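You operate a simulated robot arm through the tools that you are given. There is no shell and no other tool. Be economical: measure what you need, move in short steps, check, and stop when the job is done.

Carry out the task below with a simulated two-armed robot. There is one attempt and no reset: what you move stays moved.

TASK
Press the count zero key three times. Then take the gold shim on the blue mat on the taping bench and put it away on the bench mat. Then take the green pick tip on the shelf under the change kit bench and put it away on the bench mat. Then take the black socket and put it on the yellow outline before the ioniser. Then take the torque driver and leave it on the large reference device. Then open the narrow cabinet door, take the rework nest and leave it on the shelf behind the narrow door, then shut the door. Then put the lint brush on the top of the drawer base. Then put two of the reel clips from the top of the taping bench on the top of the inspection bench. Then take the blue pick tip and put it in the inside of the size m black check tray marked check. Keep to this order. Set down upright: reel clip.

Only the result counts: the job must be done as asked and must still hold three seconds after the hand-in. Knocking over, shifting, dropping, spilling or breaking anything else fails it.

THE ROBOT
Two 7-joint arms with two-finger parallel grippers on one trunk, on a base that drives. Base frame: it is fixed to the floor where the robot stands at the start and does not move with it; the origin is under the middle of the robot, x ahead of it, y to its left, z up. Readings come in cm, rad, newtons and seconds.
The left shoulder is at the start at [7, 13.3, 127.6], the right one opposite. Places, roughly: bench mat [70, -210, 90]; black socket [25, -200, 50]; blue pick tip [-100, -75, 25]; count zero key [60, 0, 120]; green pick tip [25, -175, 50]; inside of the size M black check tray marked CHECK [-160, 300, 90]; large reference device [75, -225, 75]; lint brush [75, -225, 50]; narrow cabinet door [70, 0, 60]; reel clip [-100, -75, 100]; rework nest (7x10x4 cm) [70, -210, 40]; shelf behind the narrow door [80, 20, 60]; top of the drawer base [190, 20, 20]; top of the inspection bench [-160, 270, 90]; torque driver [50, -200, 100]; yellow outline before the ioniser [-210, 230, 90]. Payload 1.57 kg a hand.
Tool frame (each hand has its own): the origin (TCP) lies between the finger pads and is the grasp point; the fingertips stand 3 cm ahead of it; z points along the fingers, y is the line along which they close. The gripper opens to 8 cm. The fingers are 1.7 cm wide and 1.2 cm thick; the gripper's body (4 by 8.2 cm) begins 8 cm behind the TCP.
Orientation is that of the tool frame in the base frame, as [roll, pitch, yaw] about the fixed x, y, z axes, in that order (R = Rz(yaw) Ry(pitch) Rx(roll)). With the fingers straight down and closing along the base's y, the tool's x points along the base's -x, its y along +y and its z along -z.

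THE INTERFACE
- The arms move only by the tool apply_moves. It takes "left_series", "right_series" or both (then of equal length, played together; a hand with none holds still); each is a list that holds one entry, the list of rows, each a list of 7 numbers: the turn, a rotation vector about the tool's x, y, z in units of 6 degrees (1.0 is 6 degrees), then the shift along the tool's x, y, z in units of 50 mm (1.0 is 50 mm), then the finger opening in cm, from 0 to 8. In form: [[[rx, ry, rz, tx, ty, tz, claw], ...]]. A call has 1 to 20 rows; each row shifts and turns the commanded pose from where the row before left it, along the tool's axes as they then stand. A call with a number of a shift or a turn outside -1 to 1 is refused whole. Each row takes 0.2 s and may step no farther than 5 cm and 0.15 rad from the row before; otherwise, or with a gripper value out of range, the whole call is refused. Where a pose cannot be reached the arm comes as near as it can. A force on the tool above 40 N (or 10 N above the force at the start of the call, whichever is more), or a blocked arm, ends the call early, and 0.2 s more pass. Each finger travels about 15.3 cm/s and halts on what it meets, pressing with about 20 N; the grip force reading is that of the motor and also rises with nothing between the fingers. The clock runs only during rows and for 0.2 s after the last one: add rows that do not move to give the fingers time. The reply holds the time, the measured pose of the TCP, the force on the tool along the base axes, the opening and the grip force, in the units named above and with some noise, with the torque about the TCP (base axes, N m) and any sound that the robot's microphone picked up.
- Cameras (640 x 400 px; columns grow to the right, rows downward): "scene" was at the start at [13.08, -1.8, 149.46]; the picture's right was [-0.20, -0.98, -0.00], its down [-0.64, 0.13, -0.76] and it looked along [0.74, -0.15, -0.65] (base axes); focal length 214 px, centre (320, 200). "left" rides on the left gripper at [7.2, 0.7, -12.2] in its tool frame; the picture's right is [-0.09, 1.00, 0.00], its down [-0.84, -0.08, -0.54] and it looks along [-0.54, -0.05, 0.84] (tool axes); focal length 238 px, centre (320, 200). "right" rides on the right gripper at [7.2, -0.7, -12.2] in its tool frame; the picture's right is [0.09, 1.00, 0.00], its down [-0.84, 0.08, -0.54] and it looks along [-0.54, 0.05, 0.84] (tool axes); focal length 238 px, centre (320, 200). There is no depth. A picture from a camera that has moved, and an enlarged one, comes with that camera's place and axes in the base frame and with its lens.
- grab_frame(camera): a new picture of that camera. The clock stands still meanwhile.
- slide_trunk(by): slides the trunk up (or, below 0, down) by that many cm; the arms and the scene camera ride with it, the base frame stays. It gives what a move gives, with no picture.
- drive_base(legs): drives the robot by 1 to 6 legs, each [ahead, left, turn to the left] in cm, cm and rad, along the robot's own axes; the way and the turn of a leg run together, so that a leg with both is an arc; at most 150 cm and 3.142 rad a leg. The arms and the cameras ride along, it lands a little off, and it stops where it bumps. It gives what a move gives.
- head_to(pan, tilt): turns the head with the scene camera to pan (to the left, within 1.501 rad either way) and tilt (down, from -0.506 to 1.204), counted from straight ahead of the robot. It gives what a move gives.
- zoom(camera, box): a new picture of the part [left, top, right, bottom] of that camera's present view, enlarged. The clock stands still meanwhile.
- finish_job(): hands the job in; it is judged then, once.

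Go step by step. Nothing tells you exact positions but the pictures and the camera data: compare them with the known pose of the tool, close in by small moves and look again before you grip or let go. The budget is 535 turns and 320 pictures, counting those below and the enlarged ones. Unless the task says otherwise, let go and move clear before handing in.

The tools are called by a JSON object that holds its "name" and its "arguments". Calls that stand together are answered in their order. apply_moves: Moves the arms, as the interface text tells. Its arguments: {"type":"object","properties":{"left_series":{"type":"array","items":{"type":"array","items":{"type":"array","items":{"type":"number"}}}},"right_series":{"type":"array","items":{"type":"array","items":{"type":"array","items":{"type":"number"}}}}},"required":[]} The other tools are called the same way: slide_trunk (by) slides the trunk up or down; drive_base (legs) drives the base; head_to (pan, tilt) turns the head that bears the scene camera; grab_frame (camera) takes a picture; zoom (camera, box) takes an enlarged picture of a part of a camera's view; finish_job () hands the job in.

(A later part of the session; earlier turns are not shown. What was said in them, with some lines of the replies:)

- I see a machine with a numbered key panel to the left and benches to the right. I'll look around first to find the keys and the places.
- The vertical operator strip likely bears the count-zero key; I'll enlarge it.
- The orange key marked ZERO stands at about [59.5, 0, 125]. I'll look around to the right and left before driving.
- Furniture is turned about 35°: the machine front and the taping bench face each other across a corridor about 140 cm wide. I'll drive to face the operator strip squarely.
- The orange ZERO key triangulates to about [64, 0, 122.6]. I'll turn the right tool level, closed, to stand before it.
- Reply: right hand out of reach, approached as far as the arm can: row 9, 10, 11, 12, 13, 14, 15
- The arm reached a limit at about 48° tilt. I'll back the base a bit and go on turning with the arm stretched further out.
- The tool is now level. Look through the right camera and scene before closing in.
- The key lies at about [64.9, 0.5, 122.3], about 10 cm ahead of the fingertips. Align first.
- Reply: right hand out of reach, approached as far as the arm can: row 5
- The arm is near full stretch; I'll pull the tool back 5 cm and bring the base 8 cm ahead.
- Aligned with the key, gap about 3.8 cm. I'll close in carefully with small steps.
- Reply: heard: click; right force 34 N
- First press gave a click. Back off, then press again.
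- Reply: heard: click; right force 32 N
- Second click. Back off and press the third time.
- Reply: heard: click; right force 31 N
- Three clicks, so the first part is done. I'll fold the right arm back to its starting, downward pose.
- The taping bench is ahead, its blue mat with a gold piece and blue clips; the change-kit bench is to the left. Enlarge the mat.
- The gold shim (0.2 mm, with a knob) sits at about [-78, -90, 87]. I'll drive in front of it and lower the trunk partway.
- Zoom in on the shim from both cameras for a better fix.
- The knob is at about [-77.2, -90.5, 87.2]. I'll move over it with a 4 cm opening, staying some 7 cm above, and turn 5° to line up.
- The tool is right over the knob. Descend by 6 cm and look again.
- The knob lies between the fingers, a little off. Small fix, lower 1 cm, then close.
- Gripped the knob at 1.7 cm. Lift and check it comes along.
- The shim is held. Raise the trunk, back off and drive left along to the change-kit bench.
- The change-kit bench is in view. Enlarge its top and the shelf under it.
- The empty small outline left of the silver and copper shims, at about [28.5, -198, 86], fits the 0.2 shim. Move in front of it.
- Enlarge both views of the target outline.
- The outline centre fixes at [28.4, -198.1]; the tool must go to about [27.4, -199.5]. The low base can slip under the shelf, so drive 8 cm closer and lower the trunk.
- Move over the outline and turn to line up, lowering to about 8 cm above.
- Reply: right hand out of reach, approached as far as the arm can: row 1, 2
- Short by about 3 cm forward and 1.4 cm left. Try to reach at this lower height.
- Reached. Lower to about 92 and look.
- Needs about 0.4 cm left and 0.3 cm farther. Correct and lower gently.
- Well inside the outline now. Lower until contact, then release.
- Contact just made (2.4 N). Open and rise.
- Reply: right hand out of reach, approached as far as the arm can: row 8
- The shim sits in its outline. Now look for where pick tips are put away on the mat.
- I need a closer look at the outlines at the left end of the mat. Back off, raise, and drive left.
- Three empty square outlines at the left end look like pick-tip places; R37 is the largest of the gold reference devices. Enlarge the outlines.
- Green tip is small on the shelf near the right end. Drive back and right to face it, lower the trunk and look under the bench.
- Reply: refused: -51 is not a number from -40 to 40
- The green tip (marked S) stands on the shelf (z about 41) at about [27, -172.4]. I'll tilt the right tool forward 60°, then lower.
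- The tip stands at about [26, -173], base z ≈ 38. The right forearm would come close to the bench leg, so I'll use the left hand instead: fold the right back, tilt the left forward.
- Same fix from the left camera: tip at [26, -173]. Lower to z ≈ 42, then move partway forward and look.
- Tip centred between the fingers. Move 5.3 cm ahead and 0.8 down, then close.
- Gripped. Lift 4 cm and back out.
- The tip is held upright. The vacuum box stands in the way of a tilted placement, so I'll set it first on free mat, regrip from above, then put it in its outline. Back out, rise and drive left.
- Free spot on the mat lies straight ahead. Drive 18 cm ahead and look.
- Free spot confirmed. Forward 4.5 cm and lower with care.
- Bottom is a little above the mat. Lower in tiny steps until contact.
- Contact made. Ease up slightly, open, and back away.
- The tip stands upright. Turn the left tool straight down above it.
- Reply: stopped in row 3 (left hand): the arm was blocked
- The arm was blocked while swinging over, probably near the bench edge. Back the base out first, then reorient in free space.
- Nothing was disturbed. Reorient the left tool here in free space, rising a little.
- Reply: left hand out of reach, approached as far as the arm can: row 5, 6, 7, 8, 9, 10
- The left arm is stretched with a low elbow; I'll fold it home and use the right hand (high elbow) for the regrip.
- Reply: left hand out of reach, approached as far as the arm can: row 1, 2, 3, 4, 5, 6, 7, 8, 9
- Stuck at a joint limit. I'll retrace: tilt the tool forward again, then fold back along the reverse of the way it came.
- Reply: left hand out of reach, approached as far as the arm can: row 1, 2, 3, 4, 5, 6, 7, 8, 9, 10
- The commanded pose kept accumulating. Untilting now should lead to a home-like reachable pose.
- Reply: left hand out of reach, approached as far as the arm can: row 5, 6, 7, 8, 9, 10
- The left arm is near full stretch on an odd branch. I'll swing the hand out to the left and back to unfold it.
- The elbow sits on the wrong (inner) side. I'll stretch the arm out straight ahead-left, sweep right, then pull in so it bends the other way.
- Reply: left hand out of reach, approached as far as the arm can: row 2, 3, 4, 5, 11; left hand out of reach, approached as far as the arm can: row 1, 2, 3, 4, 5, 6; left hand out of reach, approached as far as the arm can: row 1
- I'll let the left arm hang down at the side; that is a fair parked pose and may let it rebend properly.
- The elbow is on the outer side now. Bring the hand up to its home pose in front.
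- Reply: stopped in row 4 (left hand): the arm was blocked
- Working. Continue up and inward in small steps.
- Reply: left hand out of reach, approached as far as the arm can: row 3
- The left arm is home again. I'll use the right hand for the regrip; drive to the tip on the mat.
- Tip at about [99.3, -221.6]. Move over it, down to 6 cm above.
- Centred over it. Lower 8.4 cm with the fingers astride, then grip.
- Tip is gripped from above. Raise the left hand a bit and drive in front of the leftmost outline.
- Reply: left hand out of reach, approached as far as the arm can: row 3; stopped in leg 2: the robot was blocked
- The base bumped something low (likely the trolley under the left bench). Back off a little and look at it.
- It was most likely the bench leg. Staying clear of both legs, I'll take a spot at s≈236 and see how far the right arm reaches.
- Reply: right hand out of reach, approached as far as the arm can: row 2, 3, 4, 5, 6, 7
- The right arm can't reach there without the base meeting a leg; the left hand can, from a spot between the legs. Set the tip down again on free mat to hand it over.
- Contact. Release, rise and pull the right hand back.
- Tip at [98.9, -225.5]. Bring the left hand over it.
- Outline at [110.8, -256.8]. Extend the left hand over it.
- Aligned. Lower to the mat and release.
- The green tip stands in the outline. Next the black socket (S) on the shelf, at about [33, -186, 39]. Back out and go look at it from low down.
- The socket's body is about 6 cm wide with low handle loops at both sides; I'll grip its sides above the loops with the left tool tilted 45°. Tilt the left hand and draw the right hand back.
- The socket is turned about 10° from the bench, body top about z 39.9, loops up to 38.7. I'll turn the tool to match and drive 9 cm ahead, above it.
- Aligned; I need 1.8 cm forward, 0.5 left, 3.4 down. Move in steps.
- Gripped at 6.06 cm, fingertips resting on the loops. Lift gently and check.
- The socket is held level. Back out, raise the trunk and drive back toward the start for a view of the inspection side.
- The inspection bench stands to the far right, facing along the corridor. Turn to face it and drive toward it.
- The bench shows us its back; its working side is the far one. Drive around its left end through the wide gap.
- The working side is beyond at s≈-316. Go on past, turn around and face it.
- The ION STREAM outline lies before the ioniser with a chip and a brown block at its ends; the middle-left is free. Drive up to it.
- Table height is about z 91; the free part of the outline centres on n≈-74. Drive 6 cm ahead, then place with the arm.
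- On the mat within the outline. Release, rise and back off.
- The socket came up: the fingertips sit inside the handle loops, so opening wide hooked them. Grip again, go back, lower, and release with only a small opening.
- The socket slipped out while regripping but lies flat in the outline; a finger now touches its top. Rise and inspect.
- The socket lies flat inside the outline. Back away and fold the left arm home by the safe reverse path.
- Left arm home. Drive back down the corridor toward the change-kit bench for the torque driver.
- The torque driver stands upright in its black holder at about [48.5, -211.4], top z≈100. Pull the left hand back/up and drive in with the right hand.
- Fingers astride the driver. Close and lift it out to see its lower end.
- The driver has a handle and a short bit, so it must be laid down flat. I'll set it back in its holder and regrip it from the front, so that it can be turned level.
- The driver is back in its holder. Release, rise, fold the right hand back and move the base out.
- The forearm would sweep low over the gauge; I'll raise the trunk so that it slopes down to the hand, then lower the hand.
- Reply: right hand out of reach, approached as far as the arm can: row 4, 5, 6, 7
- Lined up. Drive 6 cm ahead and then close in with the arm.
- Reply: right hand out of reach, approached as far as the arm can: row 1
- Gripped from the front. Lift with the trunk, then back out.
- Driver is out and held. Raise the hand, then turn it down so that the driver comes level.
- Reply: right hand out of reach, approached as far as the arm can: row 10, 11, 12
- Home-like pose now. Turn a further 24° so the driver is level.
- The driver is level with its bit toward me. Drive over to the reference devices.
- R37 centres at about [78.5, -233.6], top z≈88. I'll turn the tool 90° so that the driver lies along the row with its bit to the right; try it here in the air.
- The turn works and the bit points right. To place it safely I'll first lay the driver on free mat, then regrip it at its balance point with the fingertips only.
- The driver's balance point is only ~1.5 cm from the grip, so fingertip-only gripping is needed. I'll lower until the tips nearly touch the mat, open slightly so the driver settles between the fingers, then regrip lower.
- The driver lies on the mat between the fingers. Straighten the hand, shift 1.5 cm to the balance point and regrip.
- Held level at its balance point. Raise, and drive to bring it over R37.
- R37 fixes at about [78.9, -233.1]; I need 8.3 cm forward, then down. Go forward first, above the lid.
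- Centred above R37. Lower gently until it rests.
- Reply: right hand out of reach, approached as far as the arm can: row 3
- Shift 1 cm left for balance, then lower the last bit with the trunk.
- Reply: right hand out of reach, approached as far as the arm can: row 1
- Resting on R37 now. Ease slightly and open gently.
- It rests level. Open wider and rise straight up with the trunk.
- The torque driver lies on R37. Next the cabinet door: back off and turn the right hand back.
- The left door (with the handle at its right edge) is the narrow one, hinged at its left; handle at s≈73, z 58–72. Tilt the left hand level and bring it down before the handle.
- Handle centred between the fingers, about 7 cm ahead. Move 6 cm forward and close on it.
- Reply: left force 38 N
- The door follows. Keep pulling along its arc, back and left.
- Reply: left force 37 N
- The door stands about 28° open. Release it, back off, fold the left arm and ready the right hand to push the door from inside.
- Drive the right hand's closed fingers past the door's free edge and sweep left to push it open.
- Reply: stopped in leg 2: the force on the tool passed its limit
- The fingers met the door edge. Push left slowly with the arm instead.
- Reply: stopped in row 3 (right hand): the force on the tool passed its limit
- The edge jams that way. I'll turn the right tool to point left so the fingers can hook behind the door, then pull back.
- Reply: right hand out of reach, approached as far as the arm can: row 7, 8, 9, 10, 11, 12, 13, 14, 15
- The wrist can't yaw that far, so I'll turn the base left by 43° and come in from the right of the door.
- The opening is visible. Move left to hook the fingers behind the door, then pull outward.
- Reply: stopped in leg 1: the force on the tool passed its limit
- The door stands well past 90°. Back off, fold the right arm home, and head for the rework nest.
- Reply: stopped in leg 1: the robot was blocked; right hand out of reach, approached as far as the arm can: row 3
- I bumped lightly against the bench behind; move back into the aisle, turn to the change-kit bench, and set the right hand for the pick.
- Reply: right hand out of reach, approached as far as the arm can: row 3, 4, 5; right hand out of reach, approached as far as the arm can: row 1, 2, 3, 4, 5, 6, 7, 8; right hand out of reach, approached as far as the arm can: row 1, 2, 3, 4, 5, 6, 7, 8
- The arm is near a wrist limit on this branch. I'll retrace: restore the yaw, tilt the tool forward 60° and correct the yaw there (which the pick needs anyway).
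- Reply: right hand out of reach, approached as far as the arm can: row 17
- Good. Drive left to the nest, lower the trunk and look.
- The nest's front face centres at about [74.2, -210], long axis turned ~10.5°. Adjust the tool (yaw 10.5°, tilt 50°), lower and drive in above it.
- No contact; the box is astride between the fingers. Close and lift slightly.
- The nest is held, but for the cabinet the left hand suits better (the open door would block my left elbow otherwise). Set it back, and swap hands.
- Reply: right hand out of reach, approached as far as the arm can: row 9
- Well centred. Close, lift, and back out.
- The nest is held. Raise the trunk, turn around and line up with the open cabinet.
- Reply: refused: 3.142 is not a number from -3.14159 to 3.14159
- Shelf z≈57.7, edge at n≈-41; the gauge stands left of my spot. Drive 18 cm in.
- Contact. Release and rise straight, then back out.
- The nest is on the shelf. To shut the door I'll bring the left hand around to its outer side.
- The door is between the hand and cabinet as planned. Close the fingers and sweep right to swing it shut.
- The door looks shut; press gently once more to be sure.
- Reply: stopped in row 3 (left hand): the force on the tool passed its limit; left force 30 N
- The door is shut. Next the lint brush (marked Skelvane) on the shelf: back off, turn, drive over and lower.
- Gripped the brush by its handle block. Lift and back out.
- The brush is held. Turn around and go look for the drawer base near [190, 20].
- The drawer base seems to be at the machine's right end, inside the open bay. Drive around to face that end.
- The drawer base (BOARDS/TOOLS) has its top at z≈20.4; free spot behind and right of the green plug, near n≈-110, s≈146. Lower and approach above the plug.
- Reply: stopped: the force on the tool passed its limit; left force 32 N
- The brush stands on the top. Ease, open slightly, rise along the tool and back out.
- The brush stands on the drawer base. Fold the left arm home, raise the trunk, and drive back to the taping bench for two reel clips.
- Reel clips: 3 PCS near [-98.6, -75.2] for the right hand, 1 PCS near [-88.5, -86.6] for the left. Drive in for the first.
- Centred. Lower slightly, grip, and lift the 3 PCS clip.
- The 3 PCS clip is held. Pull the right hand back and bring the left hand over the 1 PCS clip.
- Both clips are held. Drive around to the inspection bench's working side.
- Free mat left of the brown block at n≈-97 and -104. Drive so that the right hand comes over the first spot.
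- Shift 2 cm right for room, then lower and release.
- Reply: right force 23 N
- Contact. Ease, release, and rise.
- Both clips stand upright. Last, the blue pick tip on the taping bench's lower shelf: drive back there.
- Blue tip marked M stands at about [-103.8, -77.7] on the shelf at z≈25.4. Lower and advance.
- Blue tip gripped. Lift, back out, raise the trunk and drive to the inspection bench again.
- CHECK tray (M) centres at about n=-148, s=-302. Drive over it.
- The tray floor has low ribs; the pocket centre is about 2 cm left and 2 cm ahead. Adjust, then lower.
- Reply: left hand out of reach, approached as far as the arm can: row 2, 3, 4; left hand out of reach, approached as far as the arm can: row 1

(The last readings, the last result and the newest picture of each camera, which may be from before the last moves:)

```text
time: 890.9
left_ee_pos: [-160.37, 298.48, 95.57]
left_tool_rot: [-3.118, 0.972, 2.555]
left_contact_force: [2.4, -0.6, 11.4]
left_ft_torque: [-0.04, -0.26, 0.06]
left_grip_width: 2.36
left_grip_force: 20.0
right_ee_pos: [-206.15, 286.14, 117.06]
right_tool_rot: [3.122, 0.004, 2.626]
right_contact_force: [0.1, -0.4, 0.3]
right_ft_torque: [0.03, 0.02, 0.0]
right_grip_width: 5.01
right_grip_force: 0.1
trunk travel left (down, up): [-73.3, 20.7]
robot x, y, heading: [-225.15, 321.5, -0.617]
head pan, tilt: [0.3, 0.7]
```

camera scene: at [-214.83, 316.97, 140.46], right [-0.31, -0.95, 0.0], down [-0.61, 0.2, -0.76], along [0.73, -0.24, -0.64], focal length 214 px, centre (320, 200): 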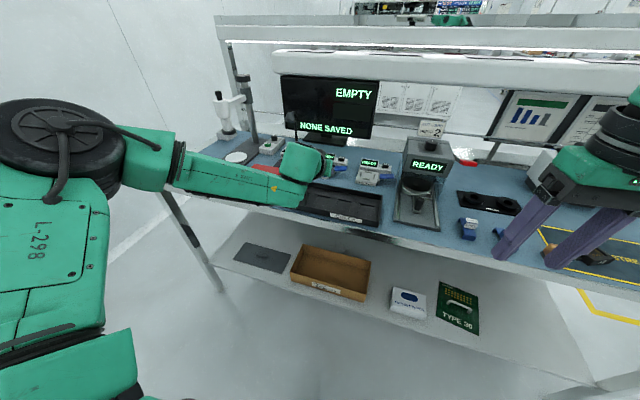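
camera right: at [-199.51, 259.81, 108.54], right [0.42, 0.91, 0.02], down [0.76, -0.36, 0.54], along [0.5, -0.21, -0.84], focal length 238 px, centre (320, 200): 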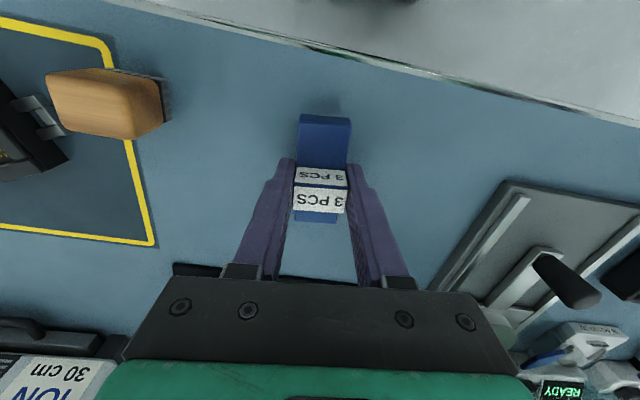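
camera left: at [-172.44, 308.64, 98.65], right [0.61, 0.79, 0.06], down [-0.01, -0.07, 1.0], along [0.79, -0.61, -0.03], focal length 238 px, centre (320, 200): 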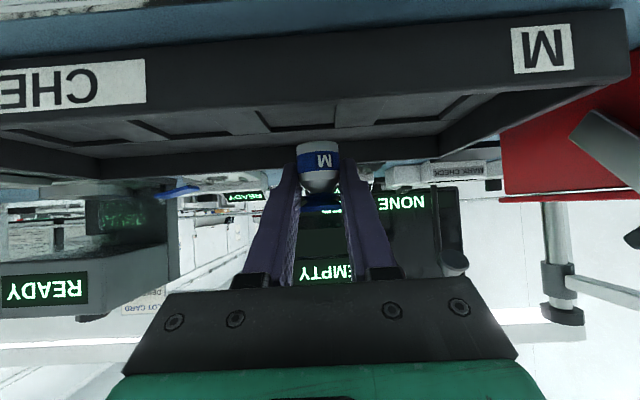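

Contact in the tray. Ease, open, and rise straight up with the trunk.

{"name": "slide_trunk", "arguments": {"by": 0.2}}

{"name": "apply_moves", "arguments": {"left_series": [[[0, 0, 0, 0, 0, 0, 2.8], [0, 0, 0, 0, 0, 0, 3.8], [0, 0, 0, 0, 0, 0, 4.8], [0, 0, 0, 0, 0, 0, 5], [0, 0, 0, 0, 0, 0, 5]]]}}

{"name": "slide_trunk", "arguments": {"by": 14}}

{"name": "drive_base", "arguments": {"legs": [[-25, 0, 0]]}}

{"name": "zoom", "arguments": {"camera": "scene", "box": [240, 130, 480, 280]}}

{"name": "grab_frame", "arguments": {"camera": "left"}}

```text
time: 891.5
left_ee_pos: [-160.44, 298.53, 95.68]
left_tool_rot: [-3.121, 0.969, 2.552]
left_contact_force: [3.7, -2.1, 11.4]
left_ft_torque: [-0.15, -0.26, 0.01]
left_grip_width: 2.36
left_grip_force: 20.1
right_ee_pos: [-206.09, 286.05, 117.46]
right_tool_rot: [3.122, 0.004, 2.624]
right_contact_force: [-0.5, -0.9, 0.1]
right_ft_torque: [0.03, -0.02, 0.01]
right_grip_width: 4.99
right_grip_force: 0.0
trunk travel left (down, up): [-73.5, 20.5]
robot x, y, heading: [-225.43, 321.79, -0.622]
head pan, tilt: [0.3, 0.7]
```

```text
time: 892.7
left_ee_pos: [-160.37, 298.47, 95.38]
left_tool_rot: [-3.12, 0.965, 2.553]
left_contact_force: [-0.1, -0.6, 0.4]
left_ft_torque: [0.02, 0.01, 0.01]
left_grip_width: 4.97
left_grip_force: 0.0
right_ee_pos: [-205.93, 285.86, 117.21]
right_tool_rot: [3.125, 0.002, 2.625]
right_contact_force: [-0.2, 0.1, -0.7]
right_ft_torque: [-0.04, -0.03, -0.01]
right_grip_width: 4.99
right_grip_force: 0.1
trunk travel left (down, up): [-73.5, 20.5]
robot x, y, heading: [-225.1, 321.61, -0.613]
head pan, tilt: [0.3, 0.7]
```

```text
time: 894.3
left_ee_pos: [-160.36, 298.54, 109.4]
left_tool_rot: [-3.119, 0.964, 2.554]
left_contact_force: [-0.5, -0.6, -0.7]
left_ft_torque: [0.01, 0.01, -0.02]
left_grip_width: 5.0
left_grip_force: 0.1
right_ee_pos: [-205.92, 285.92, 131.25]
right_tool_rot: [3.123, 0.001, 2.624]
right_contact_force: [-0.4, 0.0, 0.4]
right_ft_torque: [0.01, 0.01, -0.02]
right_grip_width: 5.02
right_grip_force: 0.0
trunk travel left (down, up): [-87.5, 6.5]
robot x, y, heading: [-225.19, 321.91, -0.615]
head pan, tilt: [0.3, 0.7]
```

```text
time: 896.2
left_ee_pos: [-180.83, 312.93, 109.23]
left_tool_rot: [-3.119, 0.964, 2.553]
left_contact_force: [0.4, -0.3, -0.3]
left_ft_torque: [-0.03, 0.01, -0.01]
left_grip_width: 5.01
left_grip_force: 0.0
right_ee_pos: [-226.49, 300.55, 131.11]
right_tool_rot: [3.122, -0.001, 2.622]
right_contact_force: [0.5, 0.0, 0.1]
right_ft_torque: [0.03, 0.01, 0.02]
right_grip_width: 4.99
right_grip_force: 0.1
trunk travel left (down, up): [-87.5, 6.5]
robot x, y, heading: [-245.77, 335.96, -0.621]
head pan, tilt: [0.3, 0.7]
```

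```text
2.67 times, centred on (360, 205) of scene
camera zoom: at [-233.68, 330.37, 152.03], right [-0.31, -0.95, 0.0], down [-0.61, 0.2, -0.76], along [0.72, -0.24, -0.65], focal length 572 px, centre (213, 187)
```

zoom: 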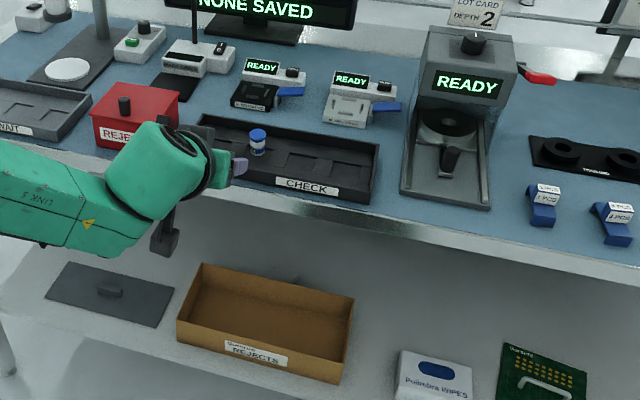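

```text
14 pictures are left
camera left: at [-192.05, 321.51, 110.37], right [0.61, 0.79, 0.06], down [-0.01, -0.07, 1.0], along [0.79, -0.61, -0.04], focal length 238 px, centre (320, 200)
```

left: 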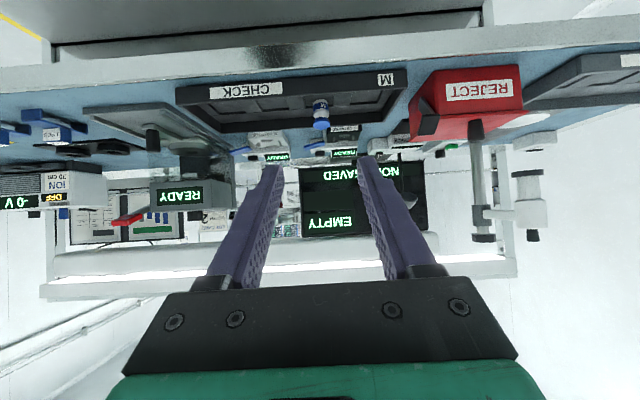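

The blue tip stands in the size M CHECK tray and both hands are clear. All steps are done in order, so I hand in.

{"name": "finish_job", "arguments": {}}

```text
The job is handed in.
```

I carried out all nine steps in the order given and handed the job in. The judging result has not come back.

- **Socket:** it slipped from the gripper while I was setting it down. It landed flat inside the yellow outline.
- **Bumps and contacts:**
  - The base bumped two things, probably a leg of the left bench and the taping bench.
  - The lint brush pressed on something in the machine bay as I lowered it.
  - I saw nothing out of place afterwards but didn't check these spots closely.
- **Green pick tip:** it's in the leftmost of three identical, unmarked outlines, which I took as the S place from the S-to-L order of the neighbouring rows.
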